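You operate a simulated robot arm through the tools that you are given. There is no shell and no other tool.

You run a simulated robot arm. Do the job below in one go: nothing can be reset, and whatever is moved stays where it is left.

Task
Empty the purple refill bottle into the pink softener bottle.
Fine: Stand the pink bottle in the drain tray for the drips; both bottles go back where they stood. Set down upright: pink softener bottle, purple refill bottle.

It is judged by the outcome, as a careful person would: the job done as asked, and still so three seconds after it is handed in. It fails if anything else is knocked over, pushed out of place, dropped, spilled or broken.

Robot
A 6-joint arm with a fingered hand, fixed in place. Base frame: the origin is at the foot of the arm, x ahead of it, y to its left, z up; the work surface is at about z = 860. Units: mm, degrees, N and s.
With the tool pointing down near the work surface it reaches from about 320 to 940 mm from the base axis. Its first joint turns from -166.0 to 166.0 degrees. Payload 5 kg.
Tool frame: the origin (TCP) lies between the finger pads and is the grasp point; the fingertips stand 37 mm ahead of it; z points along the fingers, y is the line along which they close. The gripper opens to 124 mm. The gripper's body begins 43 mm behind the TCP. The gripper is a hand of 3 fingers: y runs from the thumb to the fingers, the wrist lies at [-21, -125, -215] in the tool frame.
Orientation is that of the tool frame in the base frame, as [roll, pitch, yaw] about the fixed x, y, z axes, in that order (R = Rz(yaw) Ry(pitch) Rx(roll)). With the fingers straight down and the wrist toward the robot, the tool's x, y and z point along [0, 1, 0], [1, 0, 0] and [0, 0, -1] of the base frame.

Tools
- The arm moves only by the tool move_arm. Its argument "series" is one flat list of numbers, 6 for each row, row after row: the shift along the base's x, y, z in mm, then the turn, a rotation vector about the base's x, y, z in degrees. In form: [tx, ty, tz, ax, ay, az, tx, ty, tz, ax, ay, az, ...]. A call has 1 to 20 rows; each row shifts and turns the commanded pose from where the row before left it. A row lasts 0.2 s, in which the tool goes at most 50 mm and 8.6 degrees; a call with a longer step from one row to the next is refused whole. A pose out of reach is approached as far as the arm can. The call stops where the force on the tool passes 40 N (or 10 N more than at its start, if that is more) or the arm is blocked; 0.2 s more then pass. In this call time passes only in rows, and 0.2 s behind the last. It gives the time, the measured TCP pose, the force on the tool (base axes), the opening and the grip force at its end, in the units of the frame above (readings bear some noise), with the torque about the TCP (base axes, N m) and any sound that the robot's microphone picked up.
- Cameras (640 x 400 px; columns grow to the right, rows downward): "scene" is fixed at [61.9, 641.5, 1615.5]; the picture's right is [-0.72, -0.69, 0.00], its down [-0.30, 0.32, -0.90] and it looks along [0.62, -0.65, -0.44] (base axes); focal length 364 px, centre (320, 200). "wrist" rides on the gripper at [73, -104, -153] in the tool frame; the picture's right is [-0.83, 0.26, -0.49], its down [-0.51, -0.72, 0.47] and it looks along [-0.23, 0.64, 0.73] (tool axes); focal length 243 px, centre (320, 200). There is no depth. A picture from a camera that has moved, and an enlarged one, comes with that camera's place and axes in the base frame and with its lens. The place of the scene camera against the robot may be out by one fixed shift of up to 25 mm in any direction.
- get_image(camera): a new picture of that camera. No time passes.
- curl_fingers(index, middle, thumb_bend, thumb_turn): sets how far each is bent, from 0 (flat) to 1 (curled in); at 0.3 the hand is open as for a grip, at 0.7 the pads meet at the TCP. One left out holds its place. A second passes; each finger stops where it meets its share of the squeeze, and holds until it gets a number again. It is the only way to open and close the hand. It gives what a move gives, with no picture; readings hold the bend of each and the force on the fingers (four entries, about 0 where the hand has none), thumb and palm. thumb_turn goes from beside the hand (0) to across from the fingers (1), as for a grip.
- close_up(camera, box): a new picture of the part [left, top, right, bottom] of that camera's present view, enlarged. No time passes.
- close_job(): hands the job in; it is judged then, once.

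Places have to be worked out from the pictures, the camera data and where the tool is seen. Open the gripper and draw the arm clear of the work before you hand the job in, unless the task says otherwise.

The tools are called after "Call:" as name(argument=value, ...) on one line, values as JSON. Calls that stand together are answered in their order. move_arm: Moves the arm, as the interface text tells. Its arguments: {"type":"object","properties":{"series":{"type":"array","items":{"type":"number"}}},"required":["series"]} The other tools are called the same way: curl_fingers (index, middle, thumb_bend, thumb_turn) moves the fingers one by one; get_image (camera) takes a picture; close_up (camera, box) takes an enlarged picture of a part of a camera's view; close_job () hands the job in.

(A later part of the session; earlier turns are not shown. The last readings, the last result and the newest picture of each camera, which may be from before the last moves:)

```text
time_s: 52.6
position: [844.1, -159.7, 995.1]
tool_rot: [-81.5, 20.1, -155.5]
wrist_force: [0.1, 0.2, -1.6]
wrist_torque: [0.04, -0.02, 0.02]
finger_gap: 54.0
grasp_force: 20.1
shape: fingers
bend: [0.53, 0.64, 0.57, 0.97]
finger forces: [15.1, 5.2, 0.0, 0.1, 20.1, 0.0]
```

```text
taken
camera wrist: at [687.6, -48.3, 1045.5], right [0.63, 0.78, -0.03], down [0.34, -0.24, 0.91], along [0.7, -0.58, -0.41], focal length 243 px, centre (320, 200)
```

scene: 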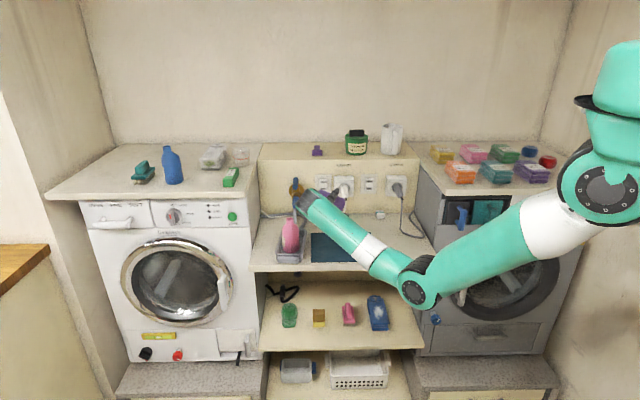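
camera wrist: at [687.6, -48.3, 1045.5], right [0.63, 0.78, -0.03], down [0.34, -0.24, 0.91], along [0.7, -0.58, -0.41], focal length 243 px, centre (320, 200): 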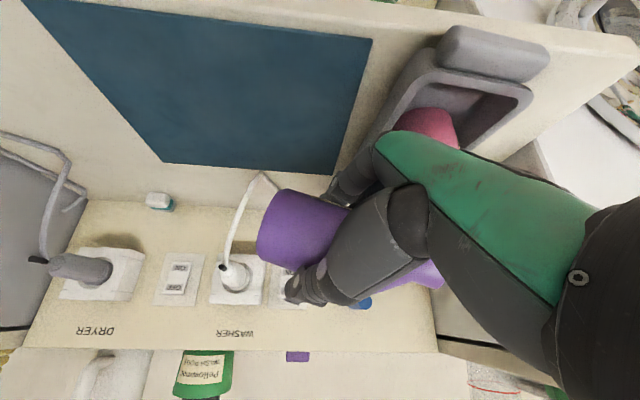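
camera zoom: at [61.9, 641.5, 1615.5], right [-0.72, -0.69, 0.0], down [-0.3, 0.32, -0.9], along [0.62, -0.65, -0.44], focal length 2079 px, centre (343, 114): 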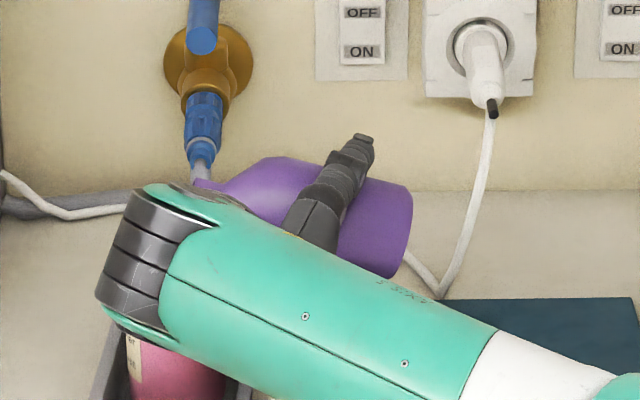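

The neck tip shows in the scene view just above the wrist, close to where I predicted. I zoom in there to check it to the millimetre.

Call:
close_up(camera="scene", box=[288, 200, 336, 230])

Call:
close_up(camera="wrist", box=[370, 80, 500, 300])

```text
13.33 times, centred on (312, 215) of scene
camera zoom: at [61.9, 641.5, 1615.5], right [-0.72, -0.69, 0.0], down [-0.3, 0.32, -0.9], along [0.62, -0.65, -0.44], focal length 4852 px, centre (427, 0)
```

zoom: 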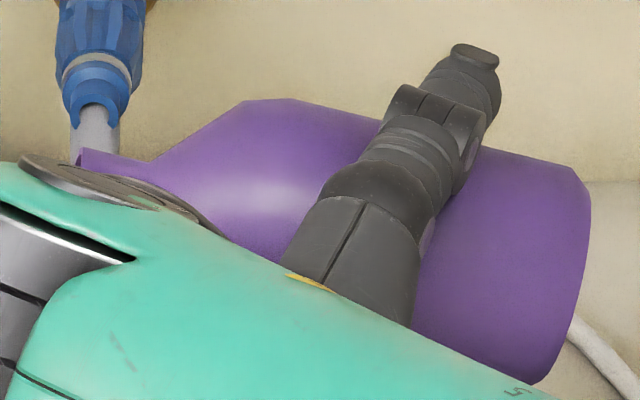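

```text
1.82 times, centred on (435, 190) of wrist
camera zoom: at [687.6, -48.3, 1045.5], right [0.63, 0.78, -0.03], down [0.34, -0.24, 0.91], along [0.7, -0.58, -0.41], focal length 441 px, centre (111, 218)
```

zoom: 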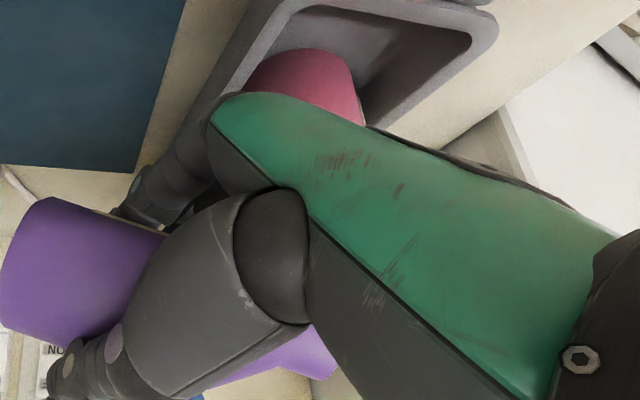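

Prediction and view agree within about 1–2 mm. I move the lip over the opening (5 mm right of centre, ~6 mm above the rim) and begin tilting slowly about the lip, 2° per step, up to 84°.

Call:
move_arm(series=[2, 1.3, 1.4, -0.7071, 0.7071, 0, 2, 1.3, 1.4, -0.7071, 0.7071, 0, -0.15, -0.15, 2.75, -1.4142, 1.4142, 0, -0.08, -0.08, 2.75, -1.4142, 1.4142, 0, -0.01, -0.01, 2.75, -1.4142, 1.4142, 0, 0.05, 0.05, 2.75, -1.4142, 1.4142, 0, 0, 0, 0, 0, 0, 0, 0, 0, 0, 0, 0, 0])

Call:
close_up(camera="scene", box=[268, 190, 348, 260])

Call:
get_image(camera="wrist")

```text
time_s: 54.4
position: [849.0, -159.3, 1009.5]
tool_rot: [-77.9, 10.8, -154.8]
wrist_force: [0.8, 0.0, -0.8]
wrist_torque: [-0.01, -0.03, 0.01]
finger_gap: 53.6
grasp_force: 19.7
shape: fingers
bend: [0.53, 0.64, 0.57, 0.97]
finger forces: [15.1, 5.3, 0.0, 0.0, 19.9, 0.1]
```

```text
5.71 times, centred on (308, 225) of scene
camera zoom: at [61.9, 641.5, 1615.5], right [-0.72, -0.69, 0.0], down [-0.3, 0.32, -0.9], along [0.62, -0.65, -0.44], focal length 2079 px, centre (389, 57)
```

zoom: 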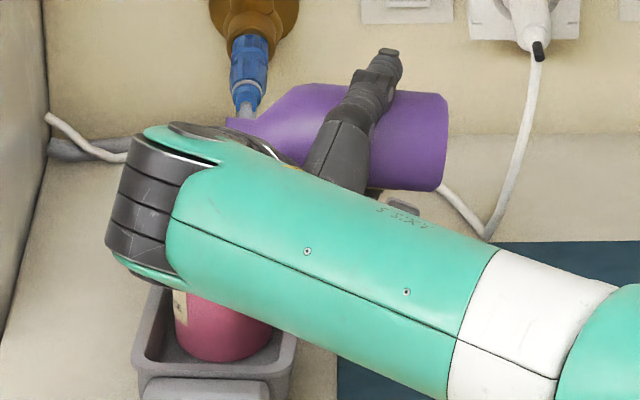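

```text
taken
camera wrist: at [698.3, -39.8, 1064.8], right [0.61, 0.76, -0.2], down [0.45, -0.13, 0.88], along [0.65, -0.63, -0.42], focal length 243 px, centre (320, 200)
```

wrist: 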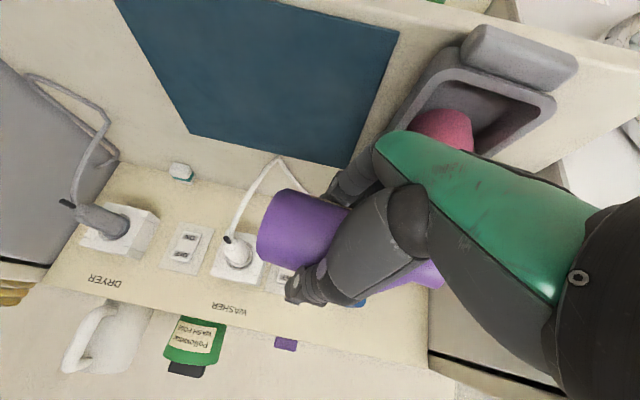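

Reached 84° with no spill visible. A quick close look at the neck's position against the tray before pouring further.

Call:
close_up(camera="scene", box=[284, 195, 332, 225])

Call:
close_up(camera="wrist", box=[390, 90, 480, 160])

```text
13.33 times, centred on (308, 210) of scene
camera zoom: at [61.9, 641.5, 1615.5], right [-0.72, -0.69, 0.0], down [-0.3, 0.32, -0.9], along [0.62, -0.65, -0.44], focal length 4852 px, centre (480, 67)
```

zoom: 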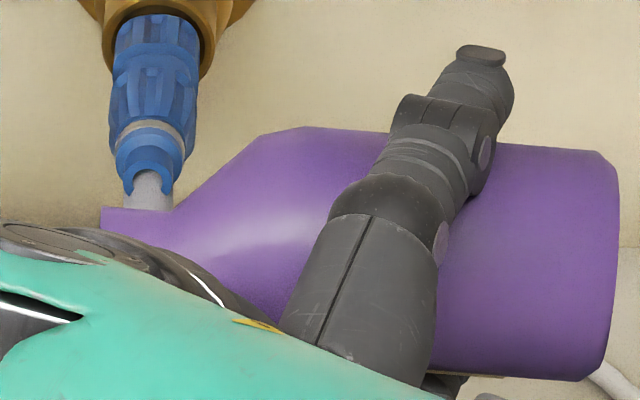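

```text
5.71 times, centred on (435, 125) of wrist
camera zoom: at [698.3, -39.8, 1064.8], right [0.61, 0.76, -0.2], down [0.45, -0.13, 0.88], along [0.65, -0.63, -0.42], focal length 1386 px, centre (-337, 629)
```

zoom: 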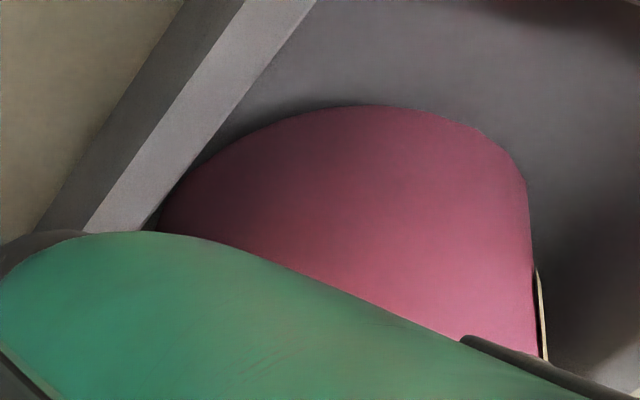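

The lip is within about 1 mm of plan. I keep tilting slowly about the lip to 96° and dwell so the liquid can run across.

Call:
move_arm(series=[0.13, 0.13, 2.75, -1.4142, 1.4142, 0, 0, 0, 0, 0, 0, 0, 0.19, 0.19, 2.74, -1.4142, 1.4142, 0, 0, 0, 0, 0, 0, 0, 0.25, 0.25, 2.73, -1.4142, 1.4142, 0, 0, 0, 0, 0, 0, 0, 0.33, 0.33, 2.72, -1.4142, 1.4142, 0, 0, 0, 0, 0, 0, 0, 0.39, 0.39, 2.69, -1.4142, 1.4142, 0, 0, 0, 0, 0, 0, 0, 0.46, 0.46, 2.68, -1.4142, 1.4142, 0, 0, 0, 0, 0, 0, 0, 0, 0, 0, 0, 0, 0, 0, 0, 0, 0, 0, 0])

Call:
close_up(camera="scene", box=[268, 190, 348, 260])

Call:
get_image(camera="wrist")

```text
time_s: 57.4
position: [850.6, -156.2, 1025.2]
tool_rot: [-73.9, -0.5, -154.4]
wrist_force: [-0.5, -0.5, -1.1]
wrist_torque: [-0.01, 0.02, 0.0]
finger_gap: 53.6
grasp_force: 19.7
shape: fingers
bend: [0.53, 0.64, 0.57, 0.97]
finger forces: [15.1, 5.3, 0.1, 0.0, 19.8, 0.0]
```

```text
5.71 times, centred on (308, 225) of scene
camera zoom: at [61.9, 641.5, 1615.5], right [-0.72, -0.69, 0.0], down [-0.3, 0.32, -0.9], along [0.62, -0.65, -0.44], focal length 2079 px, centre (389, 57)
```

zoom: 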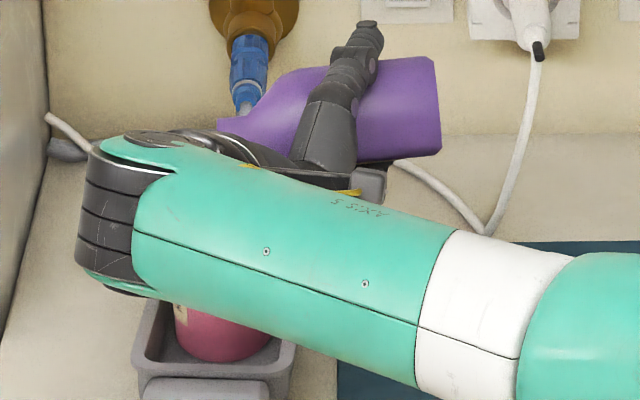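

```text
taken
camera wrist: at [708.8, -29.4, 1083.5], right [0.57, 0.72, -0.4], down [0.57, 0.0, 0.82], along [0.59, -0.69, -0.42], focal length 243 px, centre (320, 200)
```

wrist: 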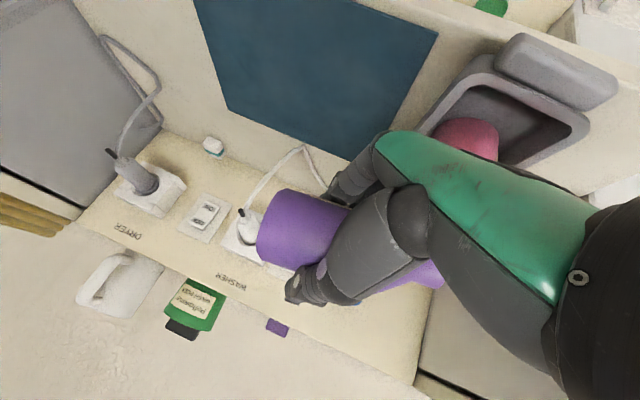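

No spill anywhere. I go on tilting about the lip to 108° with dwells.

Call:
move_arm(series=[0.52, 0.52, 2.65, -1.4142, 1.4142, 0, 0, 0, 0, 0, 0, 0, 0.59, 0.59, 2.63, -1.4142, 1.4142, 0, 0, 0, 0, 0, 0, 0, 0.66, 0.66, 2.59, -1.4142, 1.4142, 0, 0, 0, 0, 0, 0, 0, 0.71, 0.71, 2.56, -1.4142, 1.4142, 0, 0, 0, 0, 0, 0, 0, 0.78, 0.78, 2.52, -1.4142, 1.4142, 0, 0, 0, 0, 0, 0, 0, 0.84, 0.84, 2.49, -1.4142, 1.4142, 0, 0, 0, 0, 0, 0, 0, 0, 0, 0, 0, 0, 0, 0, 0, 0, 0, 0, 0, 0, 0, 0, 0, 0, 0, 0, 0, 0, 0, 0, 0])

Call:
close_up(camera="scene", box=[268, 190, 348, 260])

Call:
get_image(camera="wrist")

```text
time_s: 60.8
position: [855.6, -152.5, 1039.6]
tool_rot: [-69.9, -11.8, -154.7]
wrist_force: [0.1, -0.3, -2.3]
wrist_torque: [0.0, 0.04, 0.02]
finger_gap: 53.8
grasp_force: 20.2
shape: fingers
bend: [0.54, 0.64, 0.57, 0.97]
finger forces: [15.0, 5.3, 0.0, 0.0, 20.0, 0.0]
```

```text
5.71 times, centred on (308, 225) of scene
camera zoom: at [61.9, 641.5, 1615.5], right [-0.72, -0.69, 0.0], down [-0.3, 0.32, -0.9], along [0.62, -0.65, -0.44], focal length 2079 px, centre (389, 57)
```

zoom: 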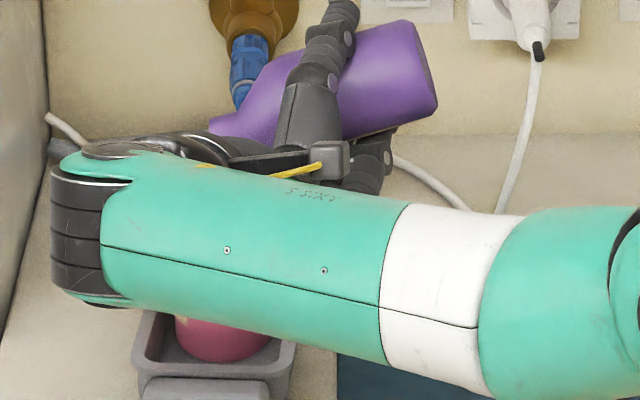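

```text
taken
camera wrist: at [721.7, -16.9, 1100.3], right [0.5, 0.65, -0.58], down [0.69, 0.11, 0.72], along [0.53, -0.75, -0.39], focal length 243 px, centre (320, 200)
```

wrist: 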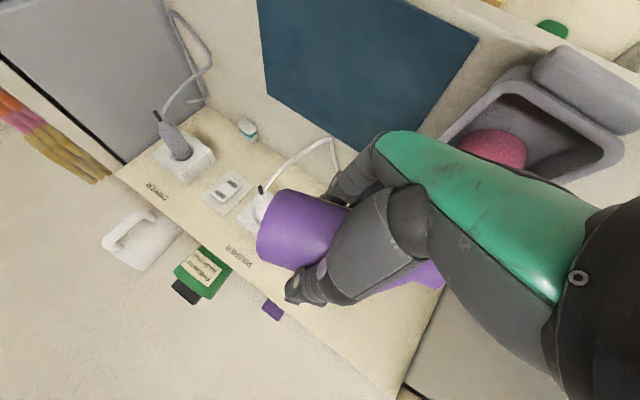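

Still clean, no spill. Continuing about the lip to 120° with dwells.

Call:
move_arm(series=[0.91, 0.91, 2.44, -1.4142, 1.4142, 0, 0, 0, 0, 0, 0, 0, 0.86, 0.86, 2.39, -1.4142, 1.4142, 0, 0, 0, 0, 0, 0, 0, 0.91, 0.91, 2.35, -1.4142, 1.4142, 0, 0, 0, 0, 0, 0, 0, 0.98, 0.98, 2.29, -1.4142, 1.4142, 0, 0, 0, 0, 0, 0, 0, 1.03, 1.03, 2.24, -1.4142, 1.4142, 0, 0, 0, 0, 0, 0, 0, 1.08, 1.08, 2.18, -1.4142, 1.4142, 0, 0, 0, 0, 0, 0, 0, 0, 0, 0, 0, 0, 0, 0, 0, 0, 0, 0, 0, 0, 0, 0, 0, 0, 0, 0, 0, 0, 0, 0, 0])

Call:
close_up(camera="scene", box=[268, 180, 348, 260])

Call:
get_image(camera="wrist")

```text
time_s: 64.2
position: [857.0, -147.4, 1056.7]
tool_rot: [-65.6, -23.0, -156.0]
wrist_force: [-0.3, -0.7, 0.1]
wrist_torque: [-0.01, 0.01, 0.0]
finger_gap: 53.2
grasp_force: 20.2
shape: fingers
bend: [0.54, 0.64, 0.57, 0.97]
finger forces: [14.8, 5.3, 0.0, 0.0, 20.1, 0.0]
out of reach, approached as far as the arm can: row 11
```

```text
5.00 times, centred on (308, 220) of scene
camera zoom: at [61.9, 641.5, 1615.5], right [-0.72, -0.69, 0.0], down [-0.3, 0.32, -0.9], along [0.62, -0.65, -0.44], focal length 1819 px, centre (380, 100)
```

zoom: 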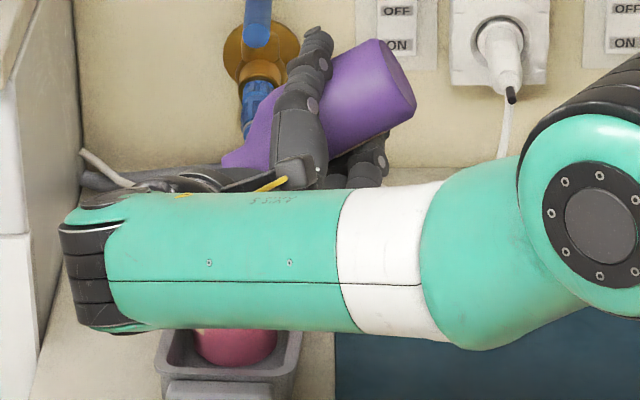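

```text
taken
camera wrist: at [732.0, -3.0, 1114.1], right [0.4, 0.55, -0.73], down [0.78, 0.21, 0.59], along [0.47, -0.81, -0.35], focal length 243 px, centre (320, 200)
```

wrist: 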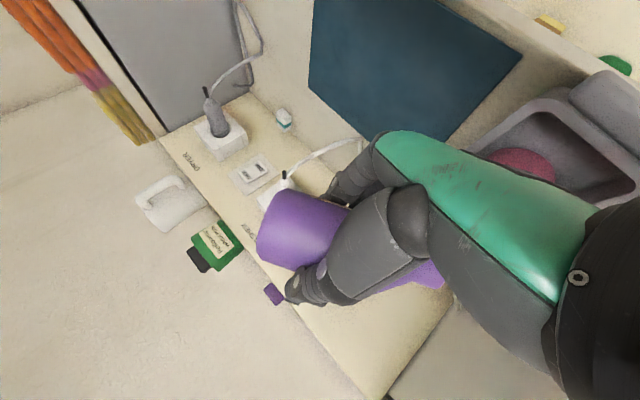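

The tray stays clean, but at 120° the wrist hit its outer reach limit by a few mm. I swing the hand and bottle 28° about the vertical line through the mouth, keeping the mouth over the opening, which brings the wrist closer to the base.

Call:
move_arm(series=[4.21, -2.46, 0, 0, 0, 4, 4.37, -2.17, 0, 0, 0, 4, 4.51, -1.85, 0, 0, 0, 4, 4.62, -1.54, 0, 0, 0, 4, 4.73, -1.2, 0, 0, 0, 4, 4.79, -0.88, 0, 0, 0, 4, 4.85, -0.54, 0, 0, 0, 4, 0, 0, 0, 0, 0, 0])

Call:
close_up(camera="scene", box=[268, 180, 348, 260])

Call:
get_image(camera="wrist")

```text
time_s: 66.0
position: [890.1, -157.4, 1056.0]
tool_rot: [-65.6, -23.1, -128.0]
wrist_force: [1.1, -1.1, -0.8]
wrist_torque: [-0.04, -0.01, -0.03]
finger_gap: 53.5
grasp_force: 20.1
shape: fingers
bend: [0.54, 0.64, 0.58, 0.97]
finger forces: [14.3, 5.1, 0.0, 0.0, 19.7, 0.0]
```

```text
5.00 times, centred on (308, 220) of scene
camera zoom: at [61.9, 641.5, 1615.5], right [-0.72, -0.69, 0.0], down [-0.3, 0.32, -0.9], along [0.62, -0.65, -0.44], focal length 1819 px, centre (380, 100)
```

zoom: 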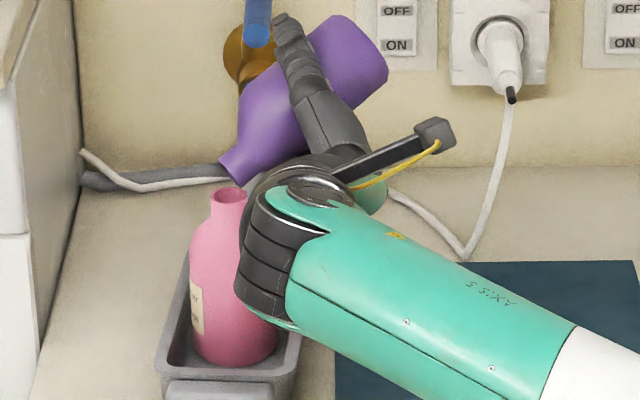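

```text
taken
camera wrist: at [710.8, -88.9, 1113.7], right [0.1, 0.68, -0.73], down [0.59, 0.55, 0.59], along [0.8, -0.49, -0.35], focal length 243 px, centre (320, 200)
```

wrist: 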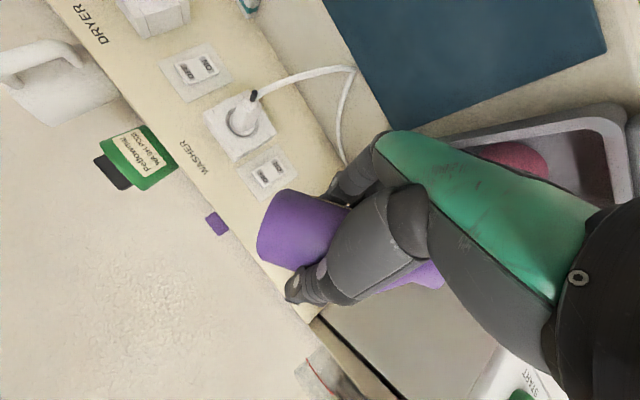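

Now the scene camera sees both openings. I zoom in to check the mouth against the pink rim.

Call:
close_up(camera="scene", box=[284, 198, 324, 223])

Call:
close_up(camera="scene", box=[264, 180, 344, 270])

```text
16.00 times, centred on (304, 210) of scene
camera zoom: at [61.9, 641.5, 1615.5], right [-0.72, -0.69, 0.0], down [-0.3, 0.32, -0.9], along [0.62, -0.65, -0.44], focal length 5822 px, centre (576, 32)
```

zoom: 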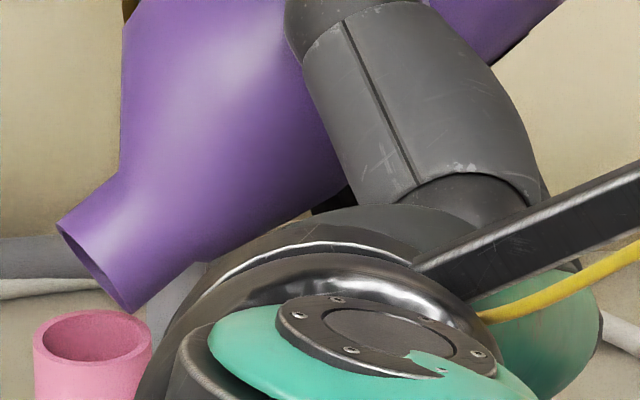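

```text
4.44 times, centred on (304, 225) of scene
camera zoom: at [61.9, 641.5, 1615.5], right [-0.72, -0.69, 0.0], down [-0.3, 0.32, -0.9], along [0.62, -0.65, -0.44], focal length 1617 px, centre (391, 89)
```

zoom: 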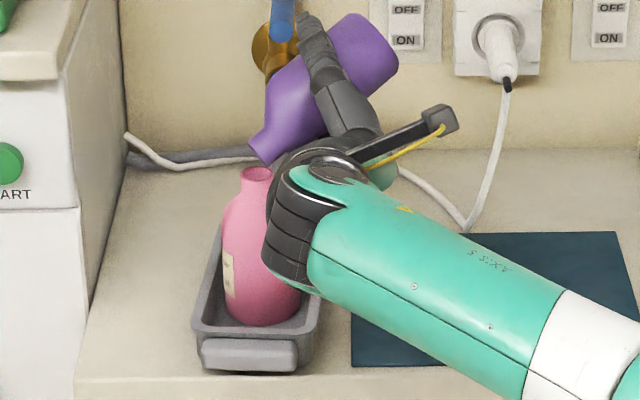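

The mouth is centred sideways over the opening, lip about 5 mm above the rim. I continue the tilt about the lip in the new plane, to 150°, with short dwells.

Call:
move_arm(series=[1.23, 4.02, 5.19, -4.78, 1.46, 0, 0, 0, 0, 0, 0, 0, 1.37, 4.49, 4.77, -4.78, 1.46, 0, 0, 0, 0, 0, 0, 0, 1.51, 4.92, 4.31, -4.78, 1.46, 0, 0, 0, 0, 0, 0, 0])

Call:
close_up(camera="scene", box=[280, 190, 328, 225])

Call:
close_up(camera="scene", box=[264, 180, 344, 270])

```text
time_s: 67.4
position: [893.0, -144.3, 1070.1]
tool_rot: [-58.9, -36.9, -131.4]
wrist_force: [0.2, -0.8, -0.4]
wrist_torque: [0.02, 0.0, 0.02]
finger_gap: 53.5
grasp_force: 19.9
shape: fingers
bend: [0.54, 0.64, 0.58, 0.97]
finger forces: [14.4, 5.2, 0.0, 0.0, 19.7, 0.1]
```

```text
11.43 times, centred on (304, 208) of scene
camera zoom: at [61.9, 641.5, 1615.5], right [-0.72, -0.69, 0.0], down [-0.3, 0.32, -0.9], along [0.62, -0.65, -0.44], focal length 4159 px, centre (503, 114)
```

zoom: 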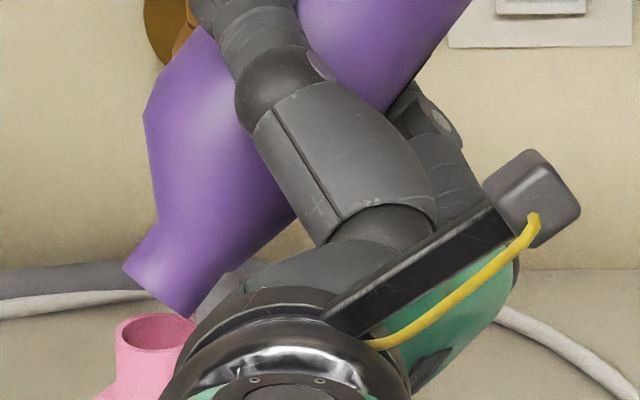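

```text
4.44 times, centred on (304, 225) of scene
camera zoom: at [61.9, 641.5, 1615.5], right [-0.72, -0.69, 0.0], down [-0.3, 0.32, -0.9], along [0.62, -0.65, -0.44], focal length 1617 px, centre (391, 89)
```

zoom: 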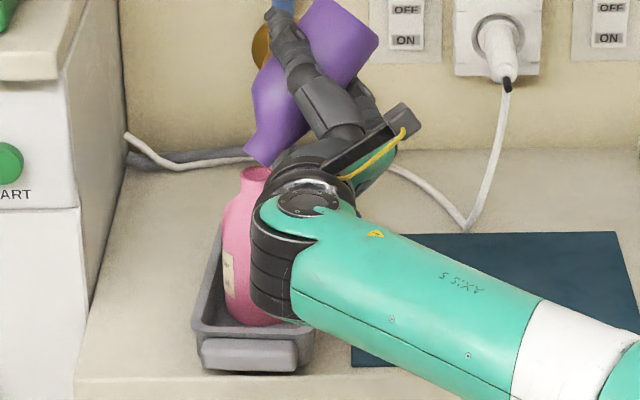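

The mouth is still centred over the opening with 3–5 mm clearance; I nudge it a few mm further left and 2 mm up as I tilt on to 150°.

Call:
move_arm(series=[0.6, 1.9, 1, 0, 0, 0, 1.63, 5.33, 4.35, -4.78, 1.46, 0, 0, 0, 0, 0, 0, 0, 2.0, 6.6, 3.8, -4.78, 1.46, 0, 0, 0, 0, 0, 0, 0, 2.0, 6.6, 2.9, -4.78, 1.46, 0, 0, 0, 0, 0, 0, 0, 0, 0, 0, 0, 0, 0, 0, 0, 0, 0, 0, 0])

Call:
close_up(camera="scene", box=[280, 190, 328, 225])

Call:
close_up(camera="scene", box=[264, 180, 344, 270])

```text
time_s: 69.4
position: [900.3, -123.3, 1082.4]
tool_rot: [-49.3, -50.3, -138.0]
wrist_force: [-0.7, 0.5, -0.8]
wrist_torque: [-0.04, -0.01, -0.02]
finger_gap: 53.5
grasp_force: 20.0
shape: fingers
bend: [0.54, 0.64, 0.58, 0.97]
finger forces: [14.3, 5.3, 0.1, 0.0, 19.8, 0.1]
```

```text
11.43 times, centred on (304, 208) of scene
camera zoom: at [61.9, 641.5, 1615.5], right [-0.72, -0.69, 0.0], down [-0.3, 0.32, -0.9], along [0.62, -0.65, -0.44], focal length 4159 px, centre (503, 114)
```

zoom: 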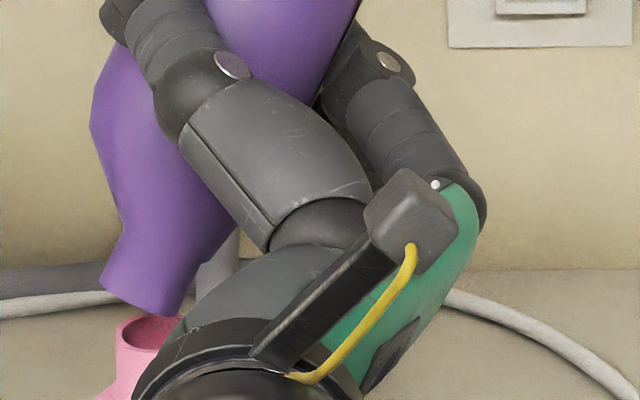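

```text
4.44 times, centred on (304, 225) of scene
camera zoom: at [61.9, 641.5, 1615.5], right [-0.72, -0.69, 0.0], down [-0.3, 0.32, -0.9], along [0.62, -0.65, -0.44], focal length 1617 px, centre (391, 89)
```

zoom: 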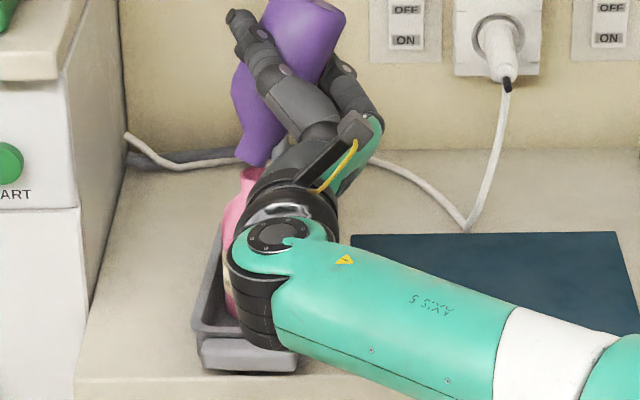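

The lip stays within the opening and the tray is clean. To drain the last of it, I tilt on to 165° about the lip and dwell about two seconds.

Call:
move_arm(series=[1.75, 5.73, 2.22, -4.78, 1.46, 0, 0, 0, 0, 0, 0, 0, 1.82, 5.97, 1.67, -4.78, 1.46, 0, 0, 0, 0, 0, 0, 0, 1.89, 6.18, 1.05, -4.78, 1.46, 0, 0, 0, 0, 0, 0, 0, 0, 0, 0, 0, 0, 0, 0, 0, 0, 0, 0, 0, 0, 0, 0, 0, 0, 0, 0, 0, 0, 0, 0, 0, 0, 0, 0, 0, 0, 0, 0, 0, 0, 0, 0, 0, 0, 0, 0, 0, 0, 0, 0, 0, 0, 0, 0, 0])

Call:
close_up(camera="scene", box=[280, 190, 328, 225])

Call:
close_up(camera="scene", box=[264, 180, 344, 270])

```text
time_s: 72.4
position: [904.9, -106.6, 1088.6]
tool_rot: [-32.5, -62.1, -152.0]
wrist_force: [-0.4, -0.1, -0.9]
wrist_torque: [0.0, 0.0, 0.0]
finger_gap: 53.5
grasp_force: 19.4
shape: fingers
bend: [0.54, 0.64, 0.58, 0.97]
finger forces: [14.2, 5.2, 0.0, 0.1, 19.6, 0.0]
```

```text
11.43 times, centred on (304, 208) of scene
camera zoom: at [61.9, 641.5, 1615.5], right [-0.72, -0.69, 0.0], down [-0.3, 0.32, -0.9], along [0.62, -0.65, -0.44], focal length 4159 px, centre (503, 114)
```

zoom: 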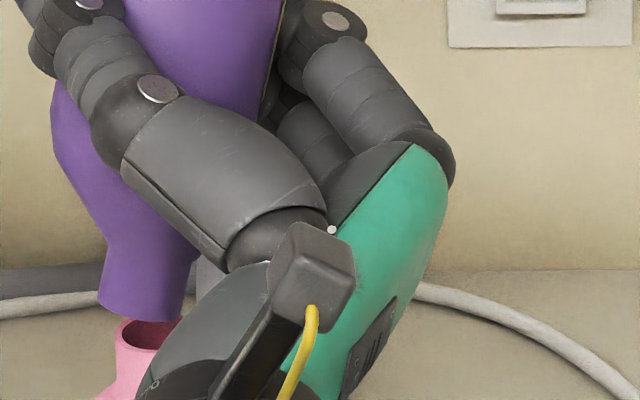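

```text
4.44 times, centred on (304, 225) of scene
camera zoom: at [61.9, 641.5, 1615.5], right [-0.72, -0.69, 0.0], down [-0.3, 0.32, -0.9], along [0.62, -0.65, -0.44], focal length 1617 px, centre (391, 89)
```

zoom: 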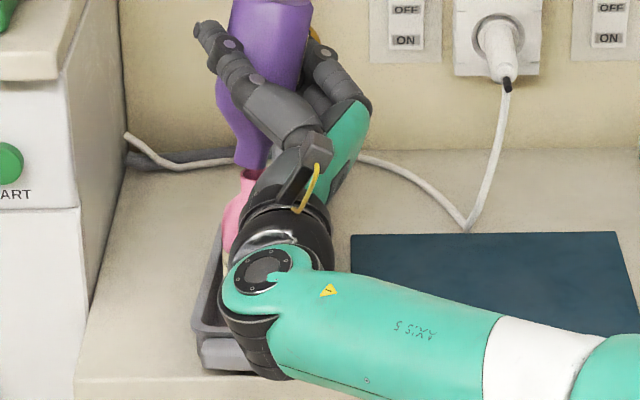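

The bottle is nearly upside down over the opening; the load reading settled near -0.8 N against about -1.9 N before, consistent with having emptied. I dwell another three seconds to let the last drips fall.

Call:
move_arm(series=[0, 0, 0, 0, 0, 0, 0, 0, 0, 0, 0, 0, 0, 0, 0, 0, 0, 0, 0, 0, 0, 0, 0, 0, 0, 0, 0, 0, 0, 0, 0, 0, 0, 0, 0, 0, 0, 0, 0, 0, 0, 0, 0, 0, 0, 0, 0, 0, 0, 0, 0, 0, 0, 0, 0, 0, 0, 0, 0, 0, 0, 0, 0, 0, 0, 0, 0, 0, 0, 0, 0, 0, 0, 0, 0, 0, 0, 0, 0, 0, 0, 0, 0, 0, 0, 0, 0, 0, 0, 0])

Call:
get_image(camera="wrist")

```text
time_s: 75.6
position: [905.7, -105.7, 1086.0]
tool_rot: [-32.6, -62.1, -152.0]
wrist_force: [-1.1, 0.4, 0.3]
wrist_torque: [0.0, 0.01, 0.01]
finger_gap: 53.5
grasp_force: 19.6
shape: fingers
bend: [0.54, 0.64, 0.58, 0.97]
finger forces: [14.2, 5.3, 0.1, 0.0, 19.8, 0.1]
```

```text
taken
camera wrist: at [738.0, -2.4, 1117.7], right [-0.11, -0.01, -0.99], down [0.66, 0.75, -0.08], along [0.75, -0.66, -0.08], focal length 243 px, centre (320, 200)
```

wrist: 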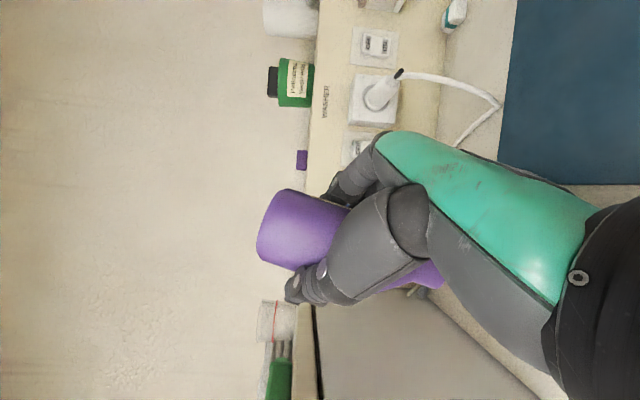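

Done draining. I tilt back along the same path with the mouth still over the opening, first from 165° to 120°.

Call:
move_arm(series=[-1.89, -6.18, -1.05, 4.78, -1.46, 0, -1.82, -5.97, -1.67, 4.78, -1.46, 0, -1.75, -5.73, -2.22, 4.78, -1.46, 0, -2, -6.6, -2.9, 4.78, -1.46, 0, -2, -6.6, -3.3, 4.78, -1.46, 0, -1.63, -5.33, -3.85, 4.78, -1.46, 0, -0.6, -1.9, 0, 0, 0, 0, -1.51, -4.92, -4.31, 4.78, -1.46, 0, -1.37, -4.49, -4.77, 4.78, -1.46, 0, -1.23, -4.02, -5.19, 4.78, -1.46, 0])

Call:
close_up(camera="scene", box=[264, 180, 344, 270])

```text
time_s: 77.8
position: [889.4, -158.1, 1057.1]
tool_rot: [-65.7, -22.9, -127.9]
wrist_force: [-0.4, -0.6, -0.6]
wrist_torque: [0.0, 0.0, -0.04]
finger_gap: 53.6
grasp_force: 18.9
shape: fingers
bend: [0.54, 0.64, 0.58, 0.97]
finger forces: [14.3, 5.3, 0.0, 0.1, 19.5, 0.0]
```

```text
4.44 times, centred on (304, 225) of scene
camera zoom: at [61.9, 641.5, 1615.5], right [-0.72, -0.69, 0.0], down [-0.3, 0.32, -0.9], along [0.62, -0.65, -0.44], focal length 1617 px, centre (391, 89)
```

zoom: 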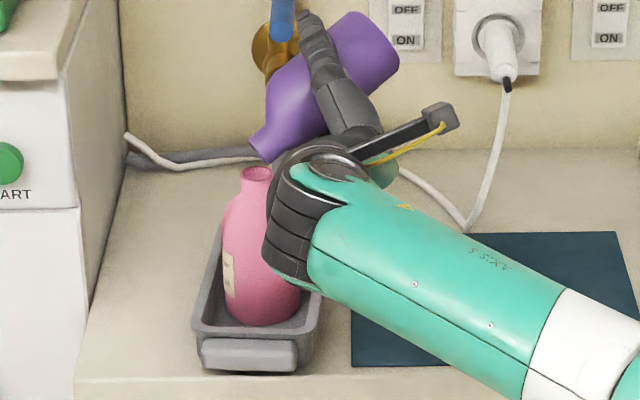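

Everything is still clean, pink undisturbed. I tilt back further to 80°, letting the mouth rise gradually clear of the pink rim.

Call:
move_arm(series=[-1.18, -3.87, -4.07, 4.78, -1.46, 0, -1.04, -3.4, -4.38, 4.78, -1.46, 0, -0.89, -2.9, -4.68, 4.78, -1.46, 0, -0.72, -2.37, -4.93, 4.78, -1.46, 0, -0.56, -1.82, -5.11, 4.78, -1.46, 0, -0.39, -1.27, -5.25, 4.78, -1.46, 0, -0.21, -0.7, -5.35, 4.78, -1.46, 0, -0.04, -0.13, -5.37, 4.78, -1.46, 0])

Call:
close_up(camera="scene", box=[264, 180, 344, 270])

```text
time_s: 79.6
position: [883.6, -174.6, 1018.7]
tool_rot: [-79.4, 14.7, -127.0]
wrist_force: [-0.9, 0.5, -0.3]
wrist_torque: [-0.01, -0.01, -0.02]
finger_gap: 53.5
grasp_force: 19.1
shape: fingers
bend: [0.54, 0.64, 0.58, 0.97]
finger forces: [14.2, 5.2, 0.0, 0.1, 19.3, 0.0]
```

```text
4.44 times, centred on (304, 225) of scene
camera zoom: at [61.9, 641.5, 1615.5], right [-0.72, -0.69, 0.0], down [-0.3, 0.32, -0.9], along [0.62, -0.65, -0.44], focal length 1617 px, centre (391, 89)
```

zoom: 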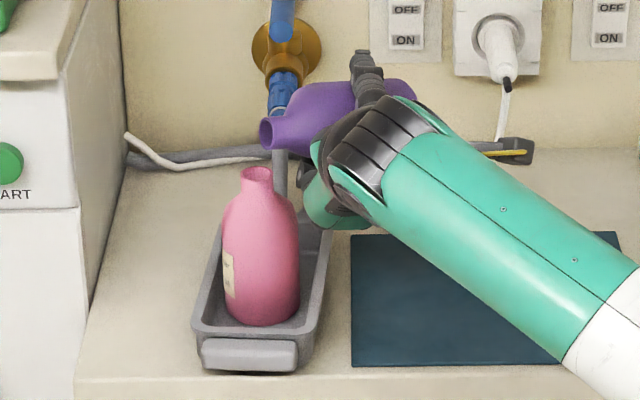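

All clean. I peek into both mouths to see whether liquid is visible.

Call:
close_up(camera="scene", box=[288, 196, 328, 221])

Call:
close_up(camera="scene", box=[280, 206, 320, 266])

```text
16.00 times, centred on (308, 208) of scene
camera zoom: at [61.9, 641.5, 1615.5], right [-0.72, -0.69, 0.0], down [-0.3, 0.32, -0.9], along [0.62, -0.65, -0.44], focal length 5822 px, centre (512, 64)
```

zoom: 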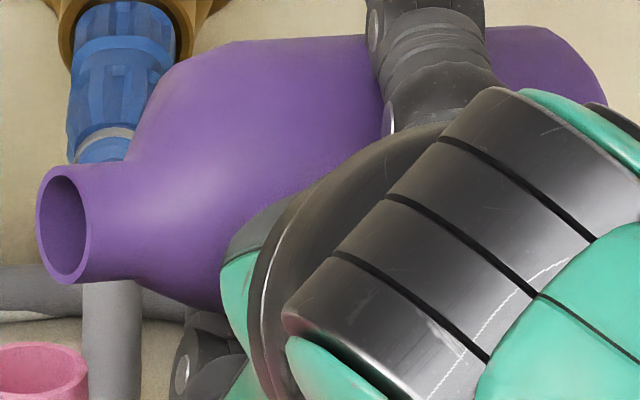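

```text
6.67 times, centred on (300, 236) of scene
camera zoom: at [61.9, 641.5, 1615.5], right [-0.72, -0.69, 0.0], down [-0.3, 0.32, -0.9], along [0.62, -0.65, -0.44], focal length 2426 px, centre (453, -40)
```

zoom: 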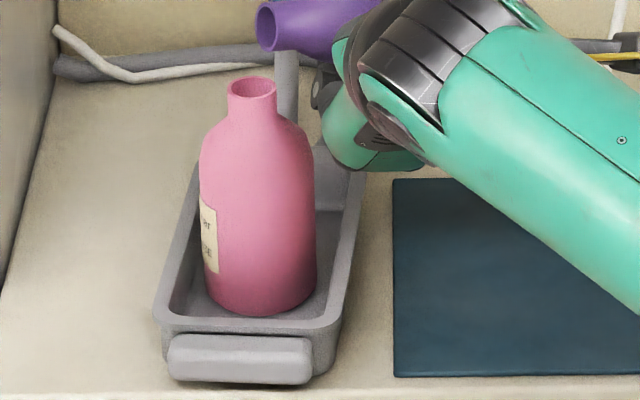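

No drips or spills. I move the empty bottle right and up, away from the pink one, then rotate it back upright.

Call:
move_arm(series=[-8, -8, 14, 0, 0, 0, -14, -14, 16, 0, 0, 0, -14, -14, 15, 0, 0, 0, -4, -4, 0, 7.65, -2.34, 0, 0, 0, 0, 7.65, -2.34, 0, 0, 0, 0, 7.65, -2.34, 0, 0, 0, 0, 7.65, -2.34, 0, 0, 0, 0, 7.65, -2.34, 0, 0, 0, 0, 7.65, -2.34, 0, 0, 0, 0, 7.65, -2.34, 0, 0, 0, 0, 7.65, -2.34, 0, 0, 0, 0, 7.65, -2.34, 0, 0, 0, 0, 7.65, -2.34, 0])

Call:
get_image(camera="scene")

Call:
get_image(camera="wrist")

```text
time_s: 82.4
position: [845.4, -214.2, 1062.9]
tool_rot: [179.4, 69.9, 147.5]
wrist_force: [1.1, 0.5, -0.7]
wrist_torque: [-0.01, 0.0, -0.02]
finger_gap: 53.5
grasp_force: 18.9
shape: fingers
bend: [0.54, 0.64, 0.58, 0.97]
finger forces: [13.7, 5.3, 0.0, 0.1, 19.3, 0.1]
```

```text
taken
```

scene: 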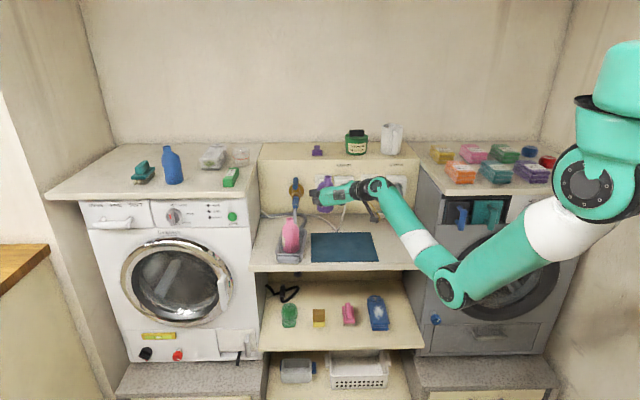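

```text
taken
camera wrist: at [645.3, -214.2, 1047.8], right [-0.01, 0.31, 0.95], down [0.14, -0.94, 0.31], along [0.99, 0.14, -0.03], focal length 243 px, centre (320, 200)
```

wrist: 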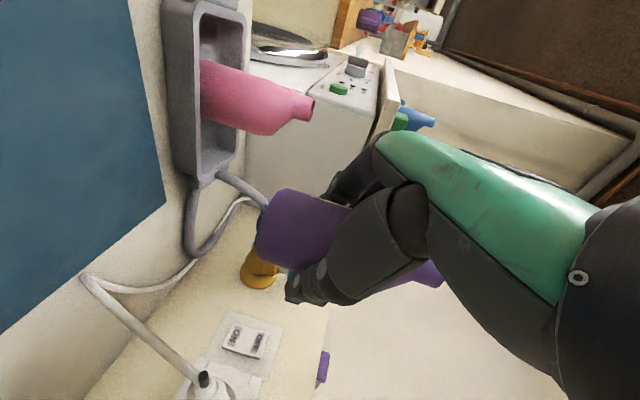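

Upright again, both cameras show everything in place. I turn back the 28° and carry the empty bottle to above its original spot.

Call:
move_arm(series=[-8, -7, 0, 0, 0, -7, -14, -12, -3, 0, 0, -7, -18, -16, -6, 0, 0, -7, -20, -18, -8, 0, 0, -7, -20, -18, -8, 0, 0, 0, -20, -18, -8, 0, 0, 0, -20, -18, -8, 0, 0, 0, -20, -17, -8, 0, 0, 0, -18, -16, -6, 0, 0, 0, -15, -13, -5, 0, 0, 0, -11, -9, -3, 0, 0, 0, -6.5, -5.6, -0.5, 0, 0, 0])

Call:
get_image(camera="scene")

Call:
get_image(camera="wrist")

```text
time_s: 85.0
position: [653.9, -381.8, 999.8]
tool_rot: [179.6, 70.0, 119.8]
wrist_force: [-0.3, -0.1, 0.0]
wrist_torque: [0.03, -0.01, -0.01]
finger_gap: 53.2
grasp_force: 19.8
shape: fingers
bend: [0.54, 0.64, 0.58, 0.97]
finger forces: [13.8, 5.2, 0.0, 0.1, 19.2, 0.0]
```

```text
taken
```

scene: 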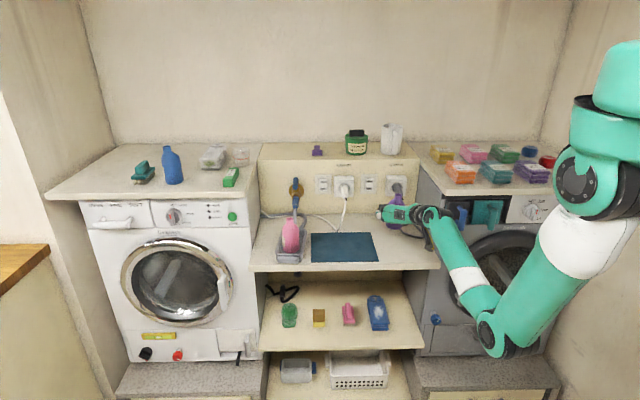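

```text
taken
camera wrist: at [478.7, -288.9, 984.2], right [0.14, 0.28, 0.95], down [-0.32, -0.9, 0.31], along [0.94, -0.34, -0.03], focal length 243 px, centre (320, 200)
```

wrist: 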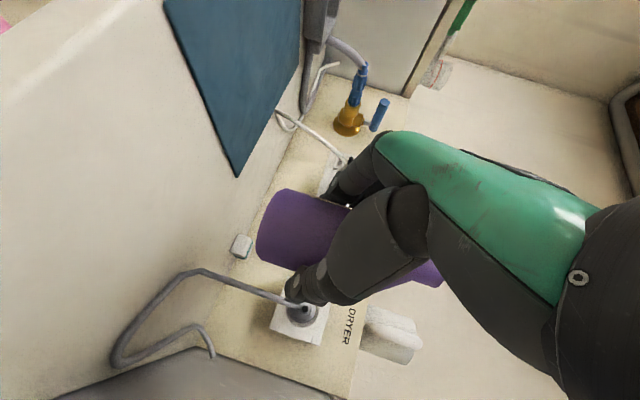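

Exactly over its original place. I lower it, quickly at first and then gently.

Call:
move_arm(series=[0, 0, -12, 0, 0, 0, 0, 0, -18, 0, 0, 0, 0, 0, -18, 0, 0, 0, 0, 0, -16, 0, 0, 0, 0, 0, -10, 0, 0, 0, 0, 0, -6, 0, 0, 0])

Call:
close_up(camera="scene", box=[350, 190, 446, 280])

```text
time_s: 86.4
position: [653.6, -382.3, 921.4]
tool_rot: [179.7, 70.0, 119.8]
wrist_force: [0.0, -0.7, 0.0]
wrist_torque: [0.0, 0.0, 0.02]
finger_gap: 53.1
grasp_force: 19.3
shape: fingers
bend: [0.54, 0.64, 0.58, 0.97]
finger forces: [13.7, 5.2, 0.0, 0.0, 19.1, 0.1]
```

```text
4.44 times, centred on (398, 235) of scene
camera zoom: at [61.9, 641.5, 1615.5], right [-0.72, -0.69, 0.0], down [-0.3, 0.32, -0.9], along [0.62, -0.65, -0.44], focal length 1617 px, centre (-27, 44)
```

zoom: 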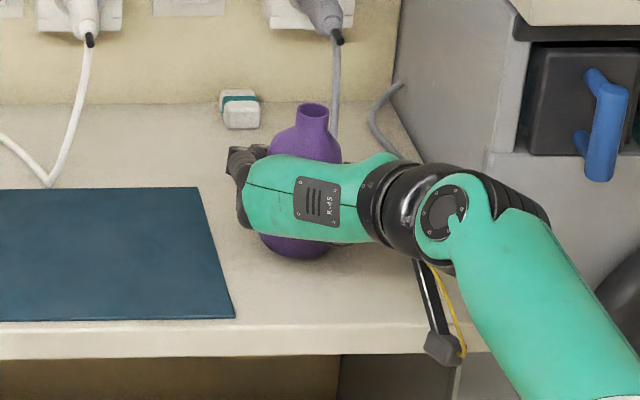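

About 6 mm to go. Slow small steps now.

Call:
move_arm(series=[0, 0, -2, 0, 0, 0, 0, 0, -1.5, 0, 0, 0, 0, 0, -1, 0, 0, 0])

```text
time_s: 87.2
position: [652.4, -382.4, 915.1]
tool_rot: [179.3, 70.0, 119.3]
wrist_force: [0.5, 0.4, 0.5]
wrist_torque: [-0.05, 0.01, 0.02]
finger_gap: 53.2
grasp_force: 19.1
shape: fingers
bend: [0.54, 0.64, 0.58, 0.97]
finger forces: [13.9, 5.5, 0.0, 0.0, 19.1, 0.0]
```

Near contact. One more millimetre.

Call:
move_arm(series=[0, 0, -1, 0, 0, 0])

```text
time_s: 87.6
position: [654.1, -382.2, 915.4]
tool_rot: [179.6, 70.1, 119.6]
wrist_force: [1.9, -1.4, 4.3]
wrist_torque: [-0.03, 0.04, 0.03]
finger_gap: 53.2
grasp_force: 20.3
shape: fingers
bend: [0.54, 0.64, 0.58, 0.97]
finger forces: [13.8, 6.5, 0.0, 0.0, 19.6, 0.0]
```

Firm contact with the counter (4 N). I release gently.

Call:
curl_fingers(index=0.5, middle=0.5, thumb_bend=0.49)

Call:
close_up(camera="scene", box=[350, 190, 446, 280])

```text
time_s: 88.6
position: [654.0, -381.8, 914.9]
tool_rot: [179.6, 70.0, 119.5]
wrist_force: [-0.9, 0.0, 0.4]
wrist_torque: [0.04, -0.02, -0.02]
finger_gap: 68.6
grasp_force: 0.0
shape: fingers
bend: [0.5, 0.5, 0.49, 0.97]
finger forces: [0.1, 0.0, 0.0, 0.0, 0.0, 0.0]
```

```text
4.44 times, centred on (398, 235) of scene
camera zoom: at [61.9, 641.5, 1615.5], right [-0.72, -0.69, 0.0], down [-0.3, 0.32, -0.9], along [0.62, -0.65, -0.44], focal length 1617 px, centre (-27, 44)
```

zoom: 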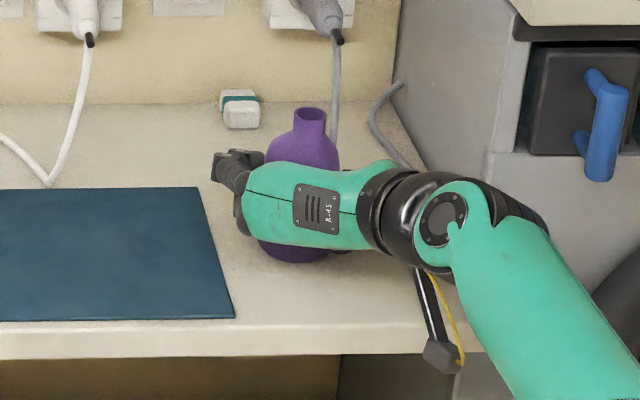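

The purple bottle stands free and upright at its old spot. I open the hand fully and back out along the approach line.

Call:
curl_fingers(index=0.3, middle=0.3, thumb_bend=0.3)

Call:
move_arm(series=[-5, 8.6, 0, 0, 0, 0, -8, 13.8, 0, 0, 0, 0, -12.5, 21.6, 0, 0, 0, 0, -18, 31.1, 0, 0, 0, 0, -19.5, 33.8, 0, 0, 0, 0, -19.5, 33.8, 0, 0, 0, 0])

Call:
close_up(camera="scene", box=[370, 205, 418, 235])

Call:
get_image(camera="wrist")

```text
time_s: 89.6
position: [653.7, -382.3, 915.0]
tool_rot: [179.9, 70.1, 119.9]
wrist_force: [0.3, 0.1, 0.1]
wrist_torque: [0.0, -0.02, 0.02]
finger_gap: 128.3
grasp_force: 0.0
shape: fingers
bend: [0.3, 0.3, 0.3, 0.97]
finger forces: [0.0, 0.0, 0.1, 0.0, 0.0, 0.1]
```

```text
time_s: 91.0
position: [571.9, -242.7, 915.4]
tool_rot: [179.3, 70.0, 119.4]
wrist_force: [0.8, -0.7, -0.5]
wrist_torque: [0.0, 0.01, -0.03]
finger_gap: 128.6
grasp_force: 0.1
shape: fingers
bend: [0.3, 0.3, 0.3, 0.97]
finger forces: [0.0, 0.0, 0.0, 0.0, 0.1, 0.0]
```

```text
13.33 times, centred on (394, 220) of scene
camera zoom: at [61.9, 641.5, 1615.5], right [-0.72, -0.69, 0.0], down [-0.3, 0.32, -0.9], along [0.62, -0.65, -0.44], focal length 4852 px, centre (-667, -67)
```

zoom: 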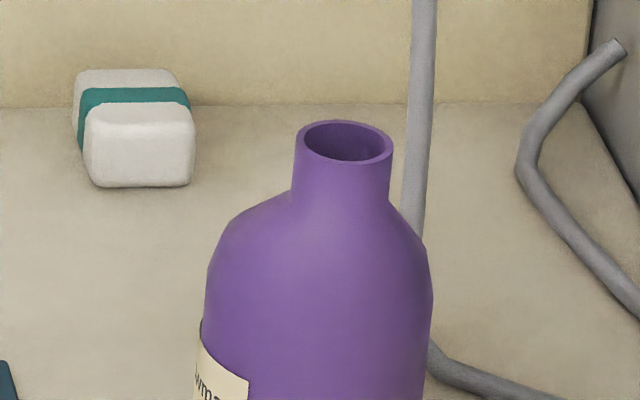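

```text
taken
camera wrist: at [395.7, -148.7, 899.4], right [0.14, 0.28, 0.95], down [-0.32, -0.9, 0.31], along [0.94, -0.34, -0.03], focal length 243 px, centre (320, 200)
```

wrist: 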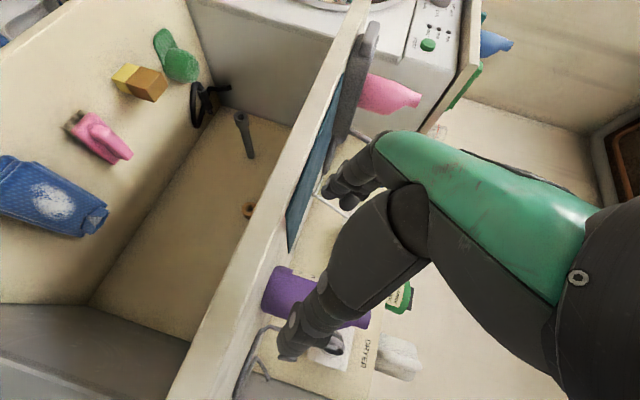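

The purple bottle is back within about 1 mm of where it stood. Now I turn the hand back to its earlier yaw and move left, in front of the counter, to face the pink bottle in the tray.

Call:
move_arm(series=[10, 10, 15, 0, 0, 7.5, 20, 20, 20, 0, 0, 7.5, 26, 26, 15, 0, 0, 0, 30, 30, 0, 0, 0, 0, 30, 30, 0, 0, 0, 0, 30, 30, 0, 0, 0, 0, 30, 30, 0, 0, 0, 0, 28, 28, 0, 0, 0, 0, 22, 21, 0, 0, 0, 0, 14, 13, 0, 0, 0, 0, 0, 0, 0, 0, 0, 0])

Call:
get_image(camera="wrist")

Call:
close_up(camera="scene", box=[248, 190, 344, 270])

```text
time_s: 93.4
position: [809.8, -0.4, 962.7]
tool_rot: [179.8, 70.0, 134.8]
wrist_force: [0.1, 0.5, 0.5]
wrist_torque: [0.02, 0.05, -0.04]
finger_gap: 128.4
grasp_force: 0.0
shape: fingers
bend: [0.3, 0.3, 0.3, 0.97]
finger forces: [0.0, 0.0, 0.1, 0.0, 0.0, 0.0]
```

```text
taken
camera wrist: at [616.1, 44.8, 948.4], right [0.06, 0.31, 0.95], down [-0.07, -0.95, 0.31], along [1.0, -0.09, -0.03], focal length 243 px, centre (320, 200)
```

wrist: 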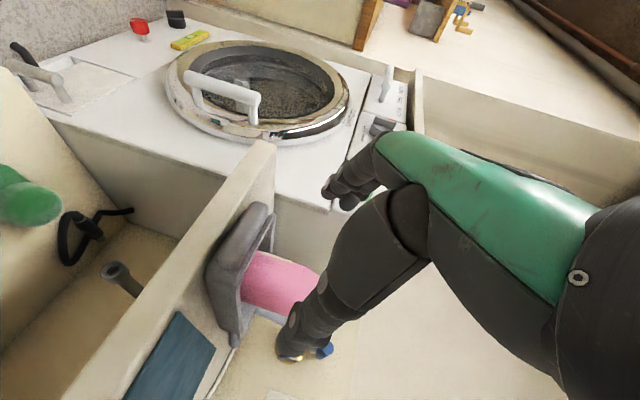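

```text
5.00 times, centred on (296, 230) of scene
camera zoom: at [61.9, 641.5, 1615.5], right [-0.72, -0.69, 0.0], down [-0.3, 0.32, -0.9], along [0.62, -0.65, -0.44], focal length 1819 px, centre (440, 50)
```

zoom: 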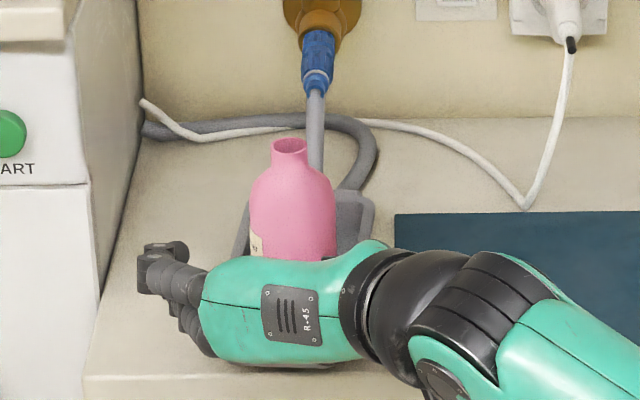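

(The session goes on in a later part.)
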